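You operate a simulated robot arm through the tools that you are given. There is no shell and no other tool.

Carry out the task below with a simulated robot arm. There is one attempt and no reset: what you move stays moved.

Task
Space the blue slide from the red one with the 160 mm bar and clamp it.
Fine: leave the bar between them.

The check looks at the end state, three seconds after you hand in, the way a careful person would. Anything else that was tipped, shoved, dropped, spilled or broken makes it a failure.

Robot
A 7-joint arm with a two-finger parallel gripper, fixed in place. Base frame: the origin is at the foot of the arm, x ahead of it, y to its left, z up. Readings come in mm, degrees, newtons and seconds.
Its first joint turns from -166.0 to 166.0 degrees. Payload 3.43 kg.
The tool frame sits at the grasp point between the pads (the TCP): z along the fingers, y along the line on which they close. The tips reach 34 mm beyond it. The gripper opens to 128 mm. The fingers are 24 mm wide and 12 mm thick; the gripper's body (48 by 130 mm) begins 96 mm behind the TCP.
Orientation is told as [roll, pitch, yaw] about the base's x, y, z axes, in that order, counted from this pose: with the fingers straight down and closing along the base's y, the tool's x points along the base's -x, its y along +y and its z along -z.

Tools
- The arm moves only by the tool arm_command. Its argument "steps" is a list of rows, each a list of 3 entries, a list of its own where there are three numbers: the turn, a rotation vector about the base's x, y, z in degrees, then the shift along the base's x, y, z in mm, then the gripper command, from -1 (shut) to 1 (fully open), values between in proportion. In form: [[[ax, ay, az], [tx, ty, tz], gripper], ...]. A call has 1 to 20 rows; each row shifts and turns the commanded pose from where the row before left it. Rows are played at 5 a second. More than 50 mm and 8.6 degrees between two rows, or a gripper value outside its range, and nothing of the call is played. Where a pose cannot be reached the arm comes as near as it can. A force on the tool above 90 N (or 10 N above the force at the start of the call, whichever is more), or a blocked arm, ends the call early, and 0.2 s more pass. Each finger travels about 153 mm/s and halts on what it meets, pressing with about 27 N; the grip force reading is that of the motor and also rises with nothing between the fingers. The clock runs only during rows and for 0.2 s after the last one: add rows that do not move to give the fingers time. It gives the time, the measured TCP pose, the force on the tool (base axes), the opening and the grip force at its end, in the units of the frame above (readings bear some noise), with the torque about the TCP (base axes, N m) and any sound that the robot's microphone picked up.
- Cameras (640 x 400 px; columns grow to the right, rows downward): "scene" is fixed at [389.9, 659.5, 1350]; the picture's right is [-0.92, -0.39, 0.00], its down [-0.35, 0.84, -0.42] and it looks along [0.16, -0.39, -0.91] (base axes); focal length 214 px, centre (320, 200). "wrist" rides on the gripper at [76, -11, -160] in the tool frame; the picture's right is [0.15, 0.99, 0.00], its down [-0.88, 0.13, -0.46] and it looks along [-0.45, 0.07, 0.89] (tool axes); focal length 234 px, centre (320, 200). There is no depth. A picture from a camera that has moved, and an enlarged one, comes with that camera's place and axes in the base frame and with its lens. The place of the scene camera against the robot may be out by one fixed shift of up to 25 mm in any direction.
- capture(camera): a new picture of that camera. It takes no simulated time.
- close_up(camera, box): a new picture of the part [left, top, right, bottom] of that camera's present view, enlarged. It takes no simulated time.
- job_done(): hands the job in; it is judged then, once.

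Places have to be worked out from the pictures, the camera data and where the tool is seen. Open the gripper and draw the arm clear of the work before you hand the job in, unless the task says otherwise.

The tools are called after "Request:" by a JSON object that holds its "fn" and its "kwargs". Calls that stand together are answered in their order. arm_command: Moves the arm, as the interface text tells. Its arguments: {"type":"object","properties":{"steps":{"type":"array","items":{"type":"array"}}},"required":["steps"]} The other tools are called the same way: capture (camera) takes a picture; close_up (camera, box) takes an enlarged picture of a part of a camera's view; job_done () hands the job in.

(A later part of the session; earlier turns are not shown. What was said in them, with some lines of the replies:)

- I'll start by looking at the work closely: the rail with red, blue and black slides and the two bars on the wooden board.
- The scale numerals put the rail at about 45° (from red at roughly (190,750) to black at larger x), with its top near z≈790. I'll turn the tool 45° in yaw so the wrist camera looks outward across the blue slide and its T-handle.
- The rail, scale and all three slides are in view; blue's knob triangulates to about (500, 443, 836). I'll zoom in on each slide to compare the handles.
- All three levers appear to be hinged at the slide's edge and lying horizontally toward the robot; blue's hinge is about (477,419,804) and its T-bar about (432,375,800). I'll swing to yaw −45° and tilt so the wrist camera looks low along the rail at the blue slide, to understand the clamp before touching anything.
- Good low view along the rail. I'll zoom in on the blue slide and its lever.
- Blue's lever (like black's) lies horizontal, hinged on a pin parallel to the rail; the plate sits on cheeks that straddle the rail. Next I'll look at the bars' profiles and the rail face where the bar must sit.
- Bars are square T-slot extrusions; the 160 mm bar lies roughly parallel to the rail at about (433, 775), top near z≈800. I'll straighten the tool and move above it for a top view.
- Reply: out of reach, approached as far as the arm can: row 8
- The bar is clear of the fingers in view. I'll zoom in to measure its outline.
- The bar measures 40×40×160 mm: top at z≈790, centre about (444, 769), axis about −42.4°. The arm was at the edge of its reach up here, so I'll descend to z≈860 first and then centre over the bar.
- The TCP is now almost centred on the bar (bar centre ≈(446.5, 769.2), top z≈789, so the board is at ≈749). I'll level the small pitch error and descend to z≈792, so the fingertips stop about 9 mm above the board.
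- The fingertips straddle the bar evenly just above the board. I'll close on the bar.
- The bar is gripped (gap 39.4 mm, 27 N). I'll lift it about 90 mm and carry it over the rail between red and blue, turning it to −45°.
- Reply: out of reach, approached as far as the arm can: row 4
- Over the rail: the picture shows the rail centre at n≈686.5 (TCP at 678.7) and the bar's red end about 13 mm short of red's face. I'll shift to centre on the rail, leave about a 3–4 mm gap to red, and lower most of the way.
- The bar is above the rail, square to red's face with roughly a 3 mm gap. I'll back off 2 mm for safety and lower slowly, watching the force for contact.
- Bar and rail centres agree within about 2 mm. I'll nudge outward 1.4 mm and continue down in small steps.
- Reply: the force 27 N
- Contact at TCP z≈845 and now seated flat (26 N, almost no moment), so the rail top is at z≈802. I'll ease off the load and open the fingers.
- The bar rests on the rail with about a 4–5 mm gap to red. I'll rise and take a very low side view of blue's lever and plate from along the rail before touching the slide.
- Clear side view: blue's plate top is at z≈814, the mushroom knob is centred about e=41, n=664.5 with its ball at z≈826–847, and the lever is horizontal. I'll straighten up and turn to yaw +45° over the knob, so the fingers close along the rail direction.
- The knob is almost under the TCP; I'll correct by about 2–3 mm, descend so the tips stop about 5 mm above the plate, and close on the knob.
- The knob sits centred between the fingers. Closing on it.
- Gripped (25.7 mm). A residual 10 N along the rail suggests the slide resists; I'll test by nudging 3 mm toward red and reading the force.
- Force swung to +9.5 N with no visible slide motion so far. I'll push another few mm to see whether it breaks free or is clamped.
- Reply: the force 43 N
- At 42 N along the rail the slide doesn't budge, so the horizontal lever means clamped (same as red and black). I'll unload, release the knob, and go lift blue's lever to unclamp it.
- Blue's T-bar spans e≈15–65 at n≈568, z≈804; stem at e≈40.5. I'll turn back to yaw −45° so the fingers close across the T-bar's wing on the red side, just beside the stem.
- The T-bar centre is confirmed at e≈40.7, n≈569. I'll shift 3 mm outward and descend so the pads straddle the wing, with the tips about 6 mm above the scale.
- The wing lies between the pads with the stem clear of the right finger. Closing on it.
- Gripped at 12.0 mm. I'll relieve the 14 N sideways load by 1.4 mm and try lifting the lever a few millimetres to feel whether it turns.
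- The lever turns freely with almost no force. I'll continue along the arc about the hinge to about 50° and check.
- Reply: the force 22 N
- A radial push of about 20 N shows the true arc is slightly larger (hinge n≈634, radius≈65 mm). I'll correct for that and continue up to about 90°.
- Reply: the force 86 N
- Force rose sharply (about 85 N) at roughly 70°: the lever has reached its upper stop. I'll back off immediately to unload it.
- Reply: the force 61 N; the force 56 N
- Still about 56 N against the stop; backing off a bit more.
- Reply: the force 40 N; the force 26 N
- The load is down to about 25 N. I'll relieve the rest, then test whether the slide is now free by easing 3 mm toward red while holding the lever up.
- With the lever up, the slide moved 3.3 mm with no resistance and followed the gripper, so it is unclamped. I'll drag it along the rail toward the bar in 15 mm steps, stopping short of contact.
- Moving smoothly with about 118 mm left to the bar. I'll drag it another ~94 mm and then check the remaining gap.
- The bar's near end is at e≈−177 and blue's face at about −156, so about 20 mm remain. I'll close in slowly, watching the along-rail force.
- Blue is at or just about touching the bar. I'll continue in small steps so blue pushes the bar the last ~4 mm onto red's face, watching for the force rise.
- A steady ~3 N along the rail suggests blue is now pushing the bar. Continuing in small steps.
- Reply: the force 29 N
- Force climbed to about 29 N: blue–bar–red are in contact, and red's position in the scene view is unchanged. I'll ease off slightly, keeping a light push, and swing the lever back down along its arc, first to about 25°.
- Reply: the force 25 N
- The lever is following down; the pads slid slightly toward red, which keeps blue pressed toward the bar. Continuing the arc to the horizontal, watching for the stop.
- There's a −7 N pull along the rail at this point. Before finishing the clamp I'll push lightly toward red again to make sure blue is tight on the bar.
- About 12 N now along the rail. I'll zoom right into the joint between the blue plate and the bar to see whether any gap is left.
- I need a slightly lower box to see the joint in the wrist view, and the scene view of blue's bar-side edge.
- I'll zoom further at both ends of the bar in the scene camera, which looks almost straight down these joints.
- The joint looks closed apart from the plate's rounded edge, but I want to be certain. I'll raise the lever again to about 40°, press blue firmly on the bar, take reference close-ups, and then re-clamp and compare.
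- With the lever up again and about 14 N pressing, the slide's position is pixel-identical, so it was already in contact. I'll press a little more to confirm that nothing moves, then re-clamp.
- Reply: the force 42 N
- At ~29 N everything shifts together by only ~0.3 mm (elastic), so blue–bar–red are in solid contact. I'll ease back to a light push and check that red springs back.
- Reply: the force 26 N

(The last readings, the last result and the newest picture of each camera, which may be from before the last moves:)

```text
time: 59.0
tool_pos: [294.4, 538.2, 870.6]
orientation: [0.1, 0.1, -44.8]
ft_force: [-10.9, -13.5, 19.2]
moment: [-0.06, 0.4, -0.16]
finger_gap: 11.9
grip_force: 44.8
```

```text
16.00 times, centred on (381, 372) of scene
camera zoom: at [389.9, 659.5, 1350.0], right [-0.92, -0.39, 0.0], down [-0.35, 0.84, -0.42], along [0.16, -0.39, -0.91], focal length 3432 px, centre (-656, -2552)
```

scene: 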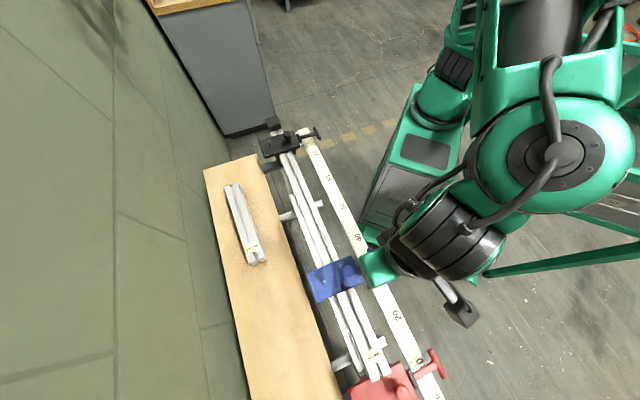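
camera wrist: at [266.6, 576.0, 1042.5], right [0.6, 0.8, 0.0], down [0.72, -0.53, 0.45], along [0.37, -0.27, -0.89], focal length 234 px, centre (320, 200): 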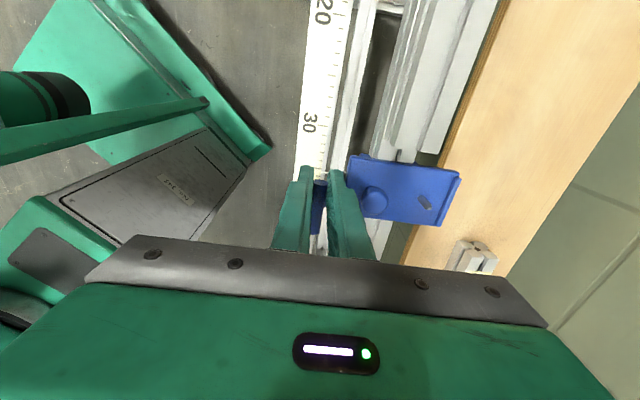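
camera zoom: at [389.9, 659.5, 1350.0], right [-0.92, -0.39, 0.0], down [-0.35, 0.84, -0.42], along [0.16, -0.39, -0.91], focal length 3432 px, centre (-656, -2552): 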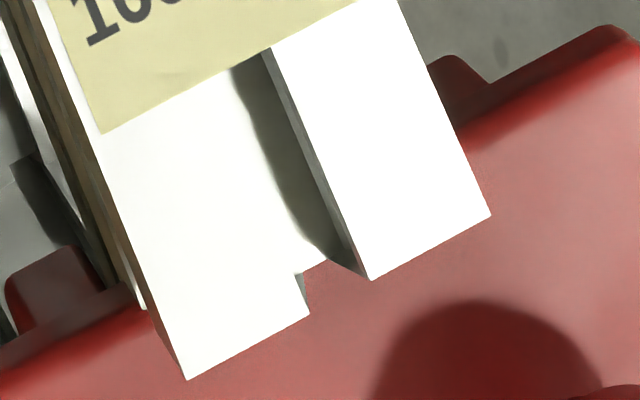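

Contact is solid and only a light load remains. Now I'll lower the lever down its arc again to clamp, with a slight bias toward red.

Request:
{"fn": "arm_command", "kwargs": {"steps": [[[0, 0, 0], [-6.1, -5.3, -8.5], -1], [[0, 0, 0], [-4.3, -4.3, -10.1], -1], [[0, 0, 0], [-2.8, -2.8, -11.0], -1], [[0, 0, 0], [-1.4, -1.4, -11.5], -1], [[0, 0, 0], [0, 0, -6], -1], [[0, 0, 0], [0, 0, 0], -1]]}}

Request:
{"fn": "close_up", "kwargs": {"camera": "scene", "box": [332, 284, 356, 300]}}

Request:
{"fn": "close_up", "kwargs": {"camera": "wrist", "box": [260, 120, 420, 250]}}

```text
time: 60.4
tool_pos: [278.3, 524.0, 821.2]
orientation: [-0.3, -0.1, -44.8]
ft_force: [-33.9, -19.6, -0.7]
moment: [-0.06, 0.56, -0.28]
finger_gap: 12.2
grip_force: 45.1
```

```text
16.00 times, centred on (344, 292) of scene
camera zoom: at [389.9, 659.5, 1350.0], right [-0.92, -0.39, 0.0], down [-0.35, 0.84, -0.42], along [0.16, -0.39, -0.91], focal length 3432 px, centre (-64, -1272)
```

zoom: 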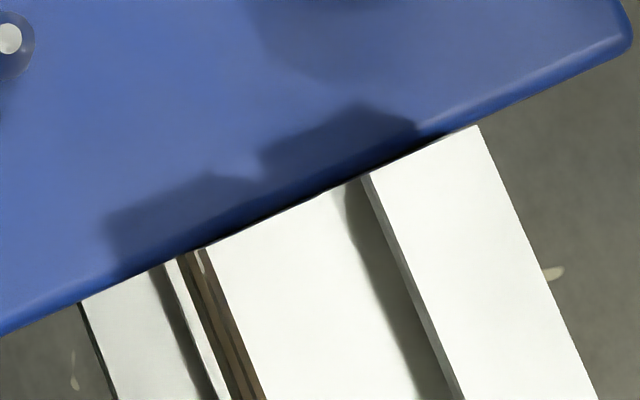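

```text
3.08 times, centred on (340, 185) of wrist
camera zoom: at [218.4, 570.3, 981.7], right [0.59, 0.81, 0.0], down [0.72, -0.53, 0.45], along [0.36, -0.27, -0.89], focal length 720 px, centre (258, 246)
```

zoom: 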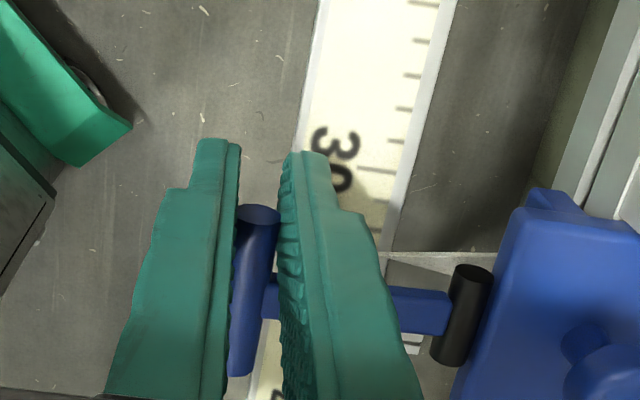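

Blue hasn't moved. I'll relieve the sideways load on the lever and press it down to its stop.

Request:
{"fn": "arm_command", "kwargs": {"steps": [[[0, 0, 0], [-2.6, -1.5, 0], -1], [[0, 0, 0], [0, 0, -2], -1], [[0, 0, 0], [0, 0, 0], -1]]}}

Request:
{"fn": "arm_command", "kwargs": {"steps": [[[0, 0, 0], [0, 0, -2], -1], [[0, 0, 0], [0, 0, 0], -1]]}}

Request:
{"fn": "arm_command", "kwargs": {"steps": [[[0, 0, 0], [0, 0, -1.5], -1], [[0, 0, 0], [0, 0, 0], -1]]}}

```text
time: 61.2
tool_pos: [278.8, 524.4, 819.9]
orientation: [0.1, 0.0, -45.1]
ft_force: [-18.9, -12.7, 1.9]
moment: [0.18, 0.32, -0.16]
finger_gap: 11.8
grip_force: 45.1
```

```text
time: 61.8
tool_pos: [277.9, 523.0, 817.9]
orientation: [-0.1, 0.0, -45.0]
ft_force: [-14.8, -8.6, 0.3]
moment: [0.02, 0.13, -0.09]
finger_gap: 11.8
grip_force: 45.1
```

```text
time: 62.4
tool_pos: [278.9, 523.5, 815.0]
orientation: [-0.1, 0.0, -45.0]
ft_force: [-14.2, -7.4, 0.6]
moment: [0.05, 0.15, -0.09]
finger_gap: 12.1
grip_force: 44.8
```

The lever still moves down with little force. I'll check how it compares with the original horizontal position.

Request:
{"fn": "close_up", "kwargs": {"camera": "wrist", "box": [260, 120, 420, 250]}}

Request:
{"fn": "close_up", "kwargs": {"camera": "scene", "box": [310, 230, 410, 300]}}

```text
3.08 times, centred on (340, 185) of wrist
camera zoom: at [218.3, 569.9, 976.0], right [0.6, 0.8, 0.0], down [0.71, -0.53, 0.46], along [0.37, -0.27, -0.89], focal length 720 px, centre (258, 246)
```

zoom: 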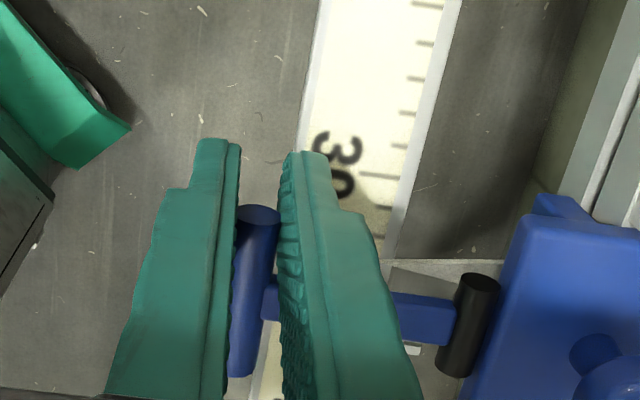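

```text
5.71 times, centred on (360, 265) of scene
camera zoom: at [389.9, 659.5, 1350.0], right [-0.92, -0.39, 0.0], down [-0.35, 0.84, -0.42], along [0.16, -0.39, -0.91], focal length 1226 px, centre (91, -171)
```

zoom: 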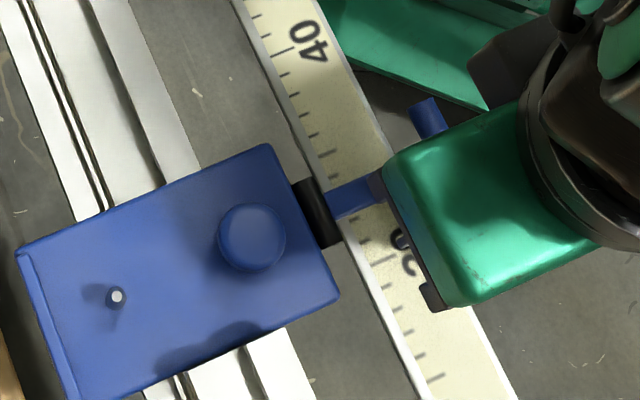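

The lever looks back at its original attitude. I'll press gently further to feel for the stop.

Request:
{"fn": "arm_command", "kwargs": {"steps": [[[0, 0, 0], [0, 0, -1.5], -1], [[0, 0, 0], [0, 0, 0], -1]]}}

Request:
{"fn": "arm_command", "kwargs": {"steps": [[[0, 0, 0], [0, 0, -1.5], -1], [[0, 0, 0], [0, 0, 0], -1]]}}

Request:
{"fn": "close_up", "kwargs": {"camera": "wrist", "box": [260, 120, 420, 250]}}

```text
time: 63.0
tool_pos: [279.6, 523.1, 814.0]
orientation: [0.0, 0.1, -45.0]
ft_force: [-9.3, -6.1, 0.2]
moment: [0.03, 0.04, -0.08]
finger_gap: 11.9
grip_force: 44.9
```

```text
time: 63.6
tool_pos: [280.3, 524.0, 812.6]
orientation: [0.1, 0.0, -45.0]
ft_force: [-2.3, -7.0, 3.7]
moment: [-0.15, -0.07, -0.03]
finger_gap: 12.1
grip_force: 45.1
```

```text
3.08 times, centred on (340, 185) of wrist
camera zoom: at [218.4, 570.1, 973.5], right [0.6, 0.8, 0.0], down [0.71, -0.53, 0.46], along [0.37, -0.27, -0.89], focal length 720 px, centre (258, 246)
```

zoom: 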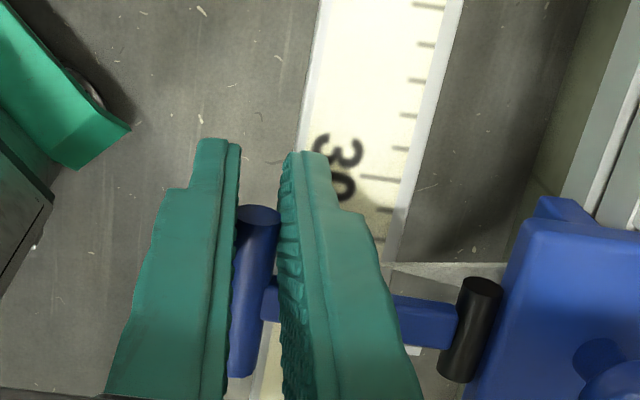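

The slide held against ±10 N with the lever here, so it is clamping. I'll open the fingers, rise clear, and look at the lever from above.

Request:
{"fn": "arm_command", "kwargs": {"steps": [[[0, 0, 0], [0, 0, 0], -0.7], [[0, 0, 0], [0, 0, 0], -0.35], [[0, 0, 0], [0, 0, 0], -0.35], [[0, 0, 0], [0, 0, 15], -0.35], [[0, 0, 0], [0, 0, 30], -0.35], [[0, 0, 0], [0, 0, 30], -0.35], [[0, 0, 0], [0, 0, 0], -0.35]]}}

Request:
{"fn": "capture", "kwargs": {"camera": "wrist"}}

Request:
{"fn": "close_up", "kwargs": {"camera": "wrist", "box": [260, 80, 460, 250]}}

Request:
{"fn": "close_up", "kwargs": {"camera": "scene", "box": [332, 284, 356, 300]}}

```text
time: 65.2
tool_pos: [279.1, 524.0, 888.5]
orientation: [-0.1, 0.1, -45.1]
ft_force: [0.4, -0.1, 1.3]
moment: [0.02, 0.03, 0.04]
finger_gap: 41.5
grip_force: 0.1
```

```text
taken
camera wrist: at [218.5, 570.2, 1048.8], right [0.6, 0.8, 0.0], down [0.71, -0.53, 0.46], along [0.37, -0.27, -0.89], focal length 234 px, centre (320, 200)
```

wrist: 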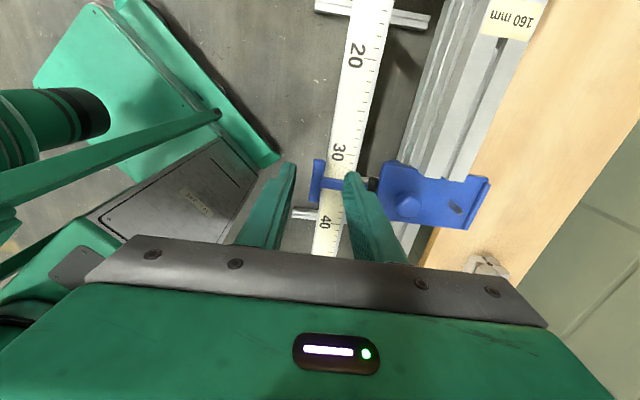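

```text
2.35 times, centred on (360, 165) of wrist
camera zoom: at [218.5, 570.2, 1048.8], right [0.6, 0.8, 0.0], down [0.71, -0.53, 0.46], along [0.37, -0.27, -0.89], focal length 551 px, centre (226, 282)
```

zoom: 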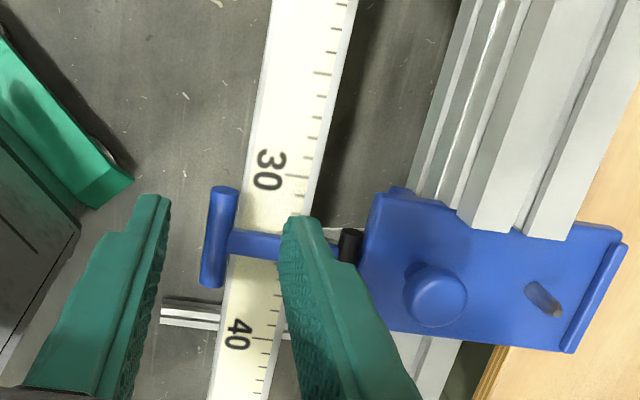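

```text
16.00 times, centred on (344, 292) of scene
camera zoom: at [389.9, 659.5, 1350.0], right [-0.92, -0.39, 0.0], down [-0.35, 0.84, -0.42], along [0.16, -0.39, -0.91], focal length 3432 px, centre (-64, -1272)
```

zoom: 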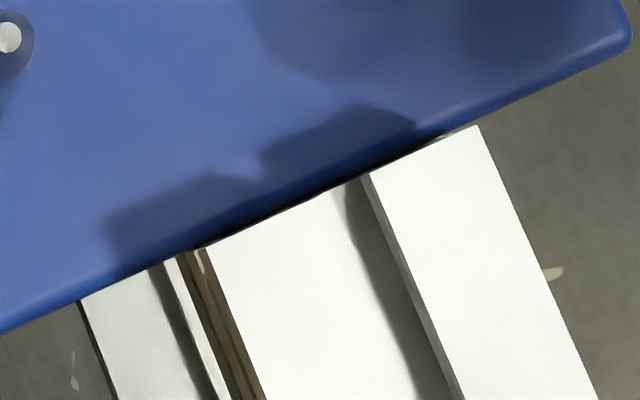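

The lever is back down and blue hasn't shifted. To be sure it's fully home I'll close the fingers and press gently on top of the T-bar.

Request:
{"fn": "arm_command", "kwargs": {"steps": [[[0, 0, 0], [9, -8.6, 0], -0.7], [[0, 0, 0], [9, -8.7, 0], -1], [[0, 0, 0], [0, 0, -15], -1], [[0, 0, 0], [0, 0, -15], -1], [[0, 0, 0], [0, 0, -8], -1], [[0, 0, 0], [0, 0, 0], -1]]}}

Request:
{"fn": "arm_command", "kwargs": {"steps": [[[0, 0, 0], [0, 0, -3], -1], [[0, 0, 0], [0, 0, -2], -1], [[0, 0, 0], [0, 0, 0], -1]]}}

Request:
{"fn": "close_up", "kwargs": {"camera": "wrist", "box": [240, 110, 440, 250]}}

```text
time: 66.6
tool_pos: [296.7, 506.3, 850.3]
orientation: [0.0, 0.0, -45.0]
ft_force: [-0.3, -1.3, -0.2]
moment: [-0.01, 0.0, -0.01]
finger_gap: 0.0
grip_force: 26.7
```

```text
time: 67.4
tool_pos: [296.5, 504.2, 844.9]
orientation: [0.1, 0.0, -45.1]
ft_force: [0.3, 0.4, 0.3]
moment: [-0.04, -0.02, 0.0]
finger_gap: 0.0
grip_force: 27.2
```

```text
2.86 times, centred on (340, 180) of wrist
camera zoom: at [235.8, 552.4, 1005.4], right [0.6, 0.8, 0.0], down [0.71, -0.53, 0.46], along [0.37, -0.27, -0.89], focal length 669 px, centre (263, 257)
```

zoom: 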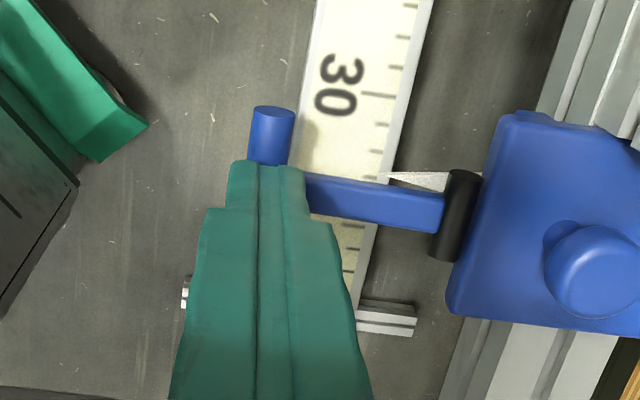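

Fingertips are centred just above the T-bar; lowering in small steps to contact.

Request:
{"fn": "arm_command", "kwargs": {"steps": [[[0, 0, 0], [0, 0, -2], -1], [[0, 0, 0], [0, 0, 0], -1]]}}

Request:
{"fn": "arm_command", "kwargs": {"steps": [[[0, 0, 0], [0, 0, -2], -1], [[0, 0, 0], [0, 0, 0], -1]]}}

Request:
{"fn": "arm_command", "kwargs": {"steps": [[[0, 0, 0], [0, 0, -2], -1], [[0, 0, 0], [0, 0, 0], -1]]}}

```text
time: 68.0
tool_pos: [296.8, 505.4, 844.1]
orientation: [0.0, 0.1, -45.0]
ft_force: [1.4, -0.9, 6.9]
moment: [-0.03, -0.04, 0.05]
finger_gap: 0.0
grip_force: 27.3
```

```text
time: 68.6
tool_pos: [296.2, 505.7, 842.4]
orientation: [0.1, 0.1, -44.9]
ft_force: [3.1, -8.3, 31.2]
moment: [-0.32, -0.18, 0.1]
finger_gap: 0.1
grip_force: 27.1
```

```text
time: 69.2
tool_pos: [296.6, 505.1, 842.5]
orientation: [0.2, 0.0, -45.0]
ft_force: [3.6, -11.8, 57.9]
moment: [-0.48, -0.21, -0.12]
finger_gap: 0.0
grip_force: 26.6
```

At 58 N the T-bar gives only ~1 mm and sits at z≈802.5, so the lever is fully home at its stop. I'll lift off, open the gripper and draw the arm clear.

Request:
{"fn": "arm_command", "kwargs": {"steps": [[[0, 0, 0], [0, 0, 10], -1], [[0, 0, 0], [0, 0, 30], -1], [[0, 0, 0], [0, 0, 40], -1], [[0, 0, 0], [0, 0, 40], -0.5], [[0, 0, 0], [0, 0, 30], 0.2], [[0, 0, 0], [10, -20, 10], 1], [[0, 0, 0], [20, -35, 5], 1], [[0, 0, 0], [20, -35, 5], 1], [[0, 0, 0], [20, -35, 5], 1], [[0, 0, 0], [0, 0, 0], 1]]}}

Request:
{"fn": "capture", "kwargs": {"camera": "scene"}}

Request:
{"fn": "capture", "kwargs": {"camera": "wrist"}}

```text
time: 71.4
tool_pos: [367.8, 379.6, 1013.9]
orientation: [-0.1, 0.0, -45.0]
ft_force: [-0.5, -0.3, 0.8]
moment: [0.01, -0.02, -0.04]
finger_gap: 127.7
grip_force: 0.0
```

```text
taken
```

scene: 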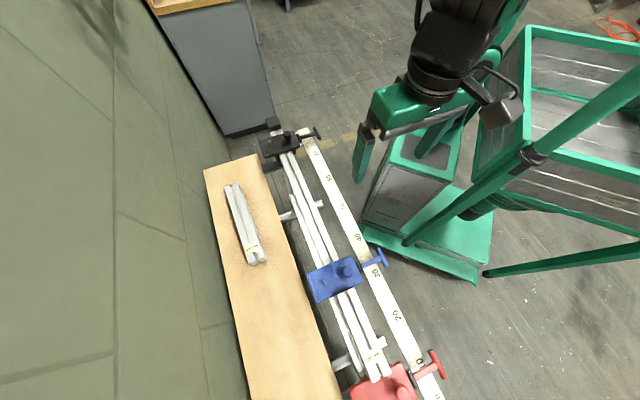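

```text
taken
camera wrist: at [307.4, 426.5, 1173.7], right [0.6, 0.8, 0.0], down [0.71, -0.53, 0.46], along [0.37, -0.27, -0.89], focal length 234 px, centre (320, 200)
```

wrist: 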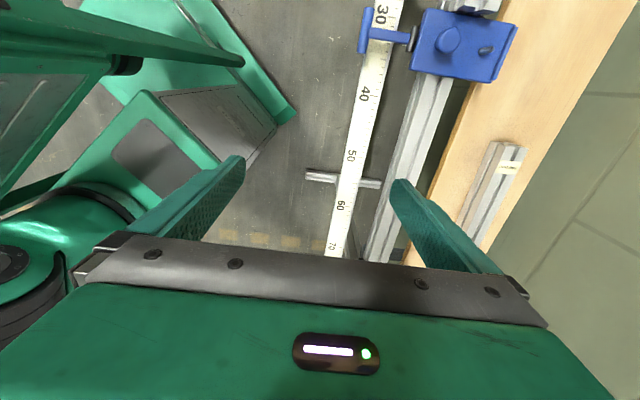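

The arm is clear. As a last check, I'll compare red with its first picture and zoom in on both bar joints and blue's lever.

Request:
{"fn": "close_up", "kwargs": {"camera": "scene", "box": [310, 300, 470, 400]}}

Request:
{"fn": "close_up", "kwargs": {"camera": "scene", "box": [300, 230, 400, 310]}}

Request:
{"fn": "close_up", "kwargs": {"camera": "scene", "box": [332, 284, 356, 300]}}

Request:
{"fn": "close_up", "kwargs": {"camera": "scene", "box": [366, 362, 396, 382]}}

```text
4.00 times, centred on (390, 350) of scene
camera zoom: at [389.9, 659.5, 1350.0], right [-0.92, -0.39, 0.0], down [-0.35, 0.84, -0.42], along [0.16, -0.39, -0.91], focal length 858 px, centre (40, -400)
```

zoom: 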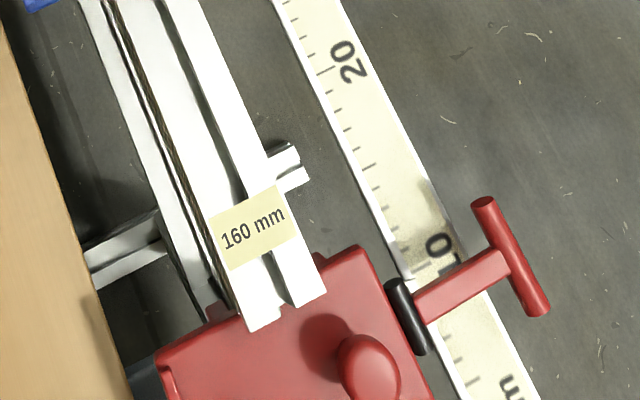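

```text
5.00 times, centred on (350, 270) of scene
camera zoom: at [389.9, 659.5, 1350.0], right [-0.92, -0.39, 0.0], down [-0.35, 0.84, -0.42], along [0.16, -0.39, -0.91], focal length 1072 px, centre (170, -150)
```

zoom: 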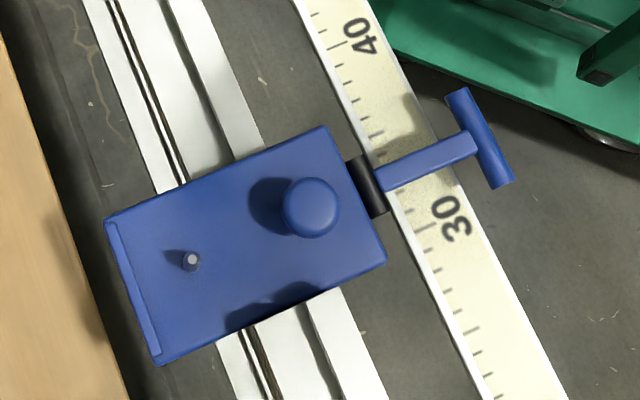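

```text
16.00 times, centred on (344, 292) of scene
camera zoom: at [389.9, 659.5, 1350.0], right [-0.92, -0.39, 0.0], down [-0.35, 0.84, -0.42], along [0.16, -0.39, -0.91], focal length 3432 px, centre (-64, -1272)
```

zoom: 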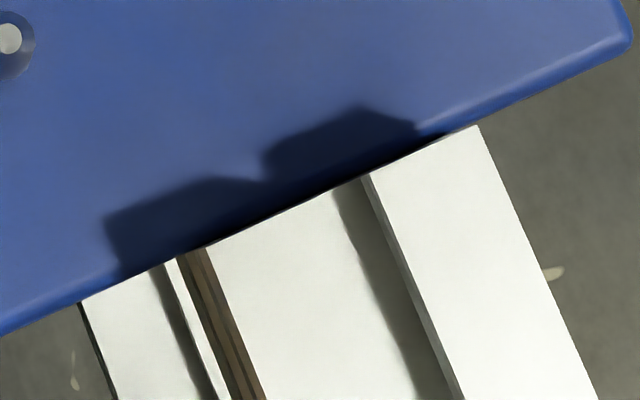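

```text
16.00 times, centred on (381, 372) of scene
camera zoom: at [389.9, 659.5, 1350.0], right [-0.92, -0.39, 0.0], down [-0.35, 0.84, -0.42], along [0.16, -0.39, -0.91], focal length 3432 px, centre (-656, -2552)
```

zoom: 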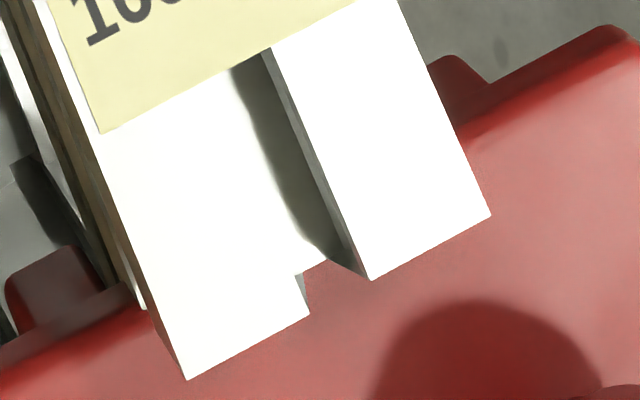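

Blue is tight on the 160 mm bar and the bar is tight on red. Blue's lever is fully down, like red's and black's. Red and the 240 mm bar look where they were; red may have crept up to about 1 mm under the push. The gripper is open and the arm is clear, so I'm handing in.

Request:
{"fn": "job_done", "kwargs": {}}

```text
The job is handed in.
```

The blue slide is spaced from the red one by the 160 mm bar and clamped. The bar is still on the rail between them.

- **Unclamping:** Blue started out clamped and didn't move under about 42 N. I raised its lever to free it, then slid it up to the bar.
- **Contact:** I pushed blue, bar and red together at about 29 N. Close-ups afterwards show blue hasn't shifted since.
- **Clamp:** I pressed the lever down to its stop with about 58 N. It now lies the same way as red's and black's. With the lever nearly down, blue held against about 10 N each way; I didn't test it harder than that after the final press.
- **Red slide:** It may have moved toward its end of the rail by about 1 mm under the push, though this is hard to measure from the pictures.
- **Everything else:** The black slide and the 240 mm bar weren't touched. The gripper is open and the arm is clear of the work.
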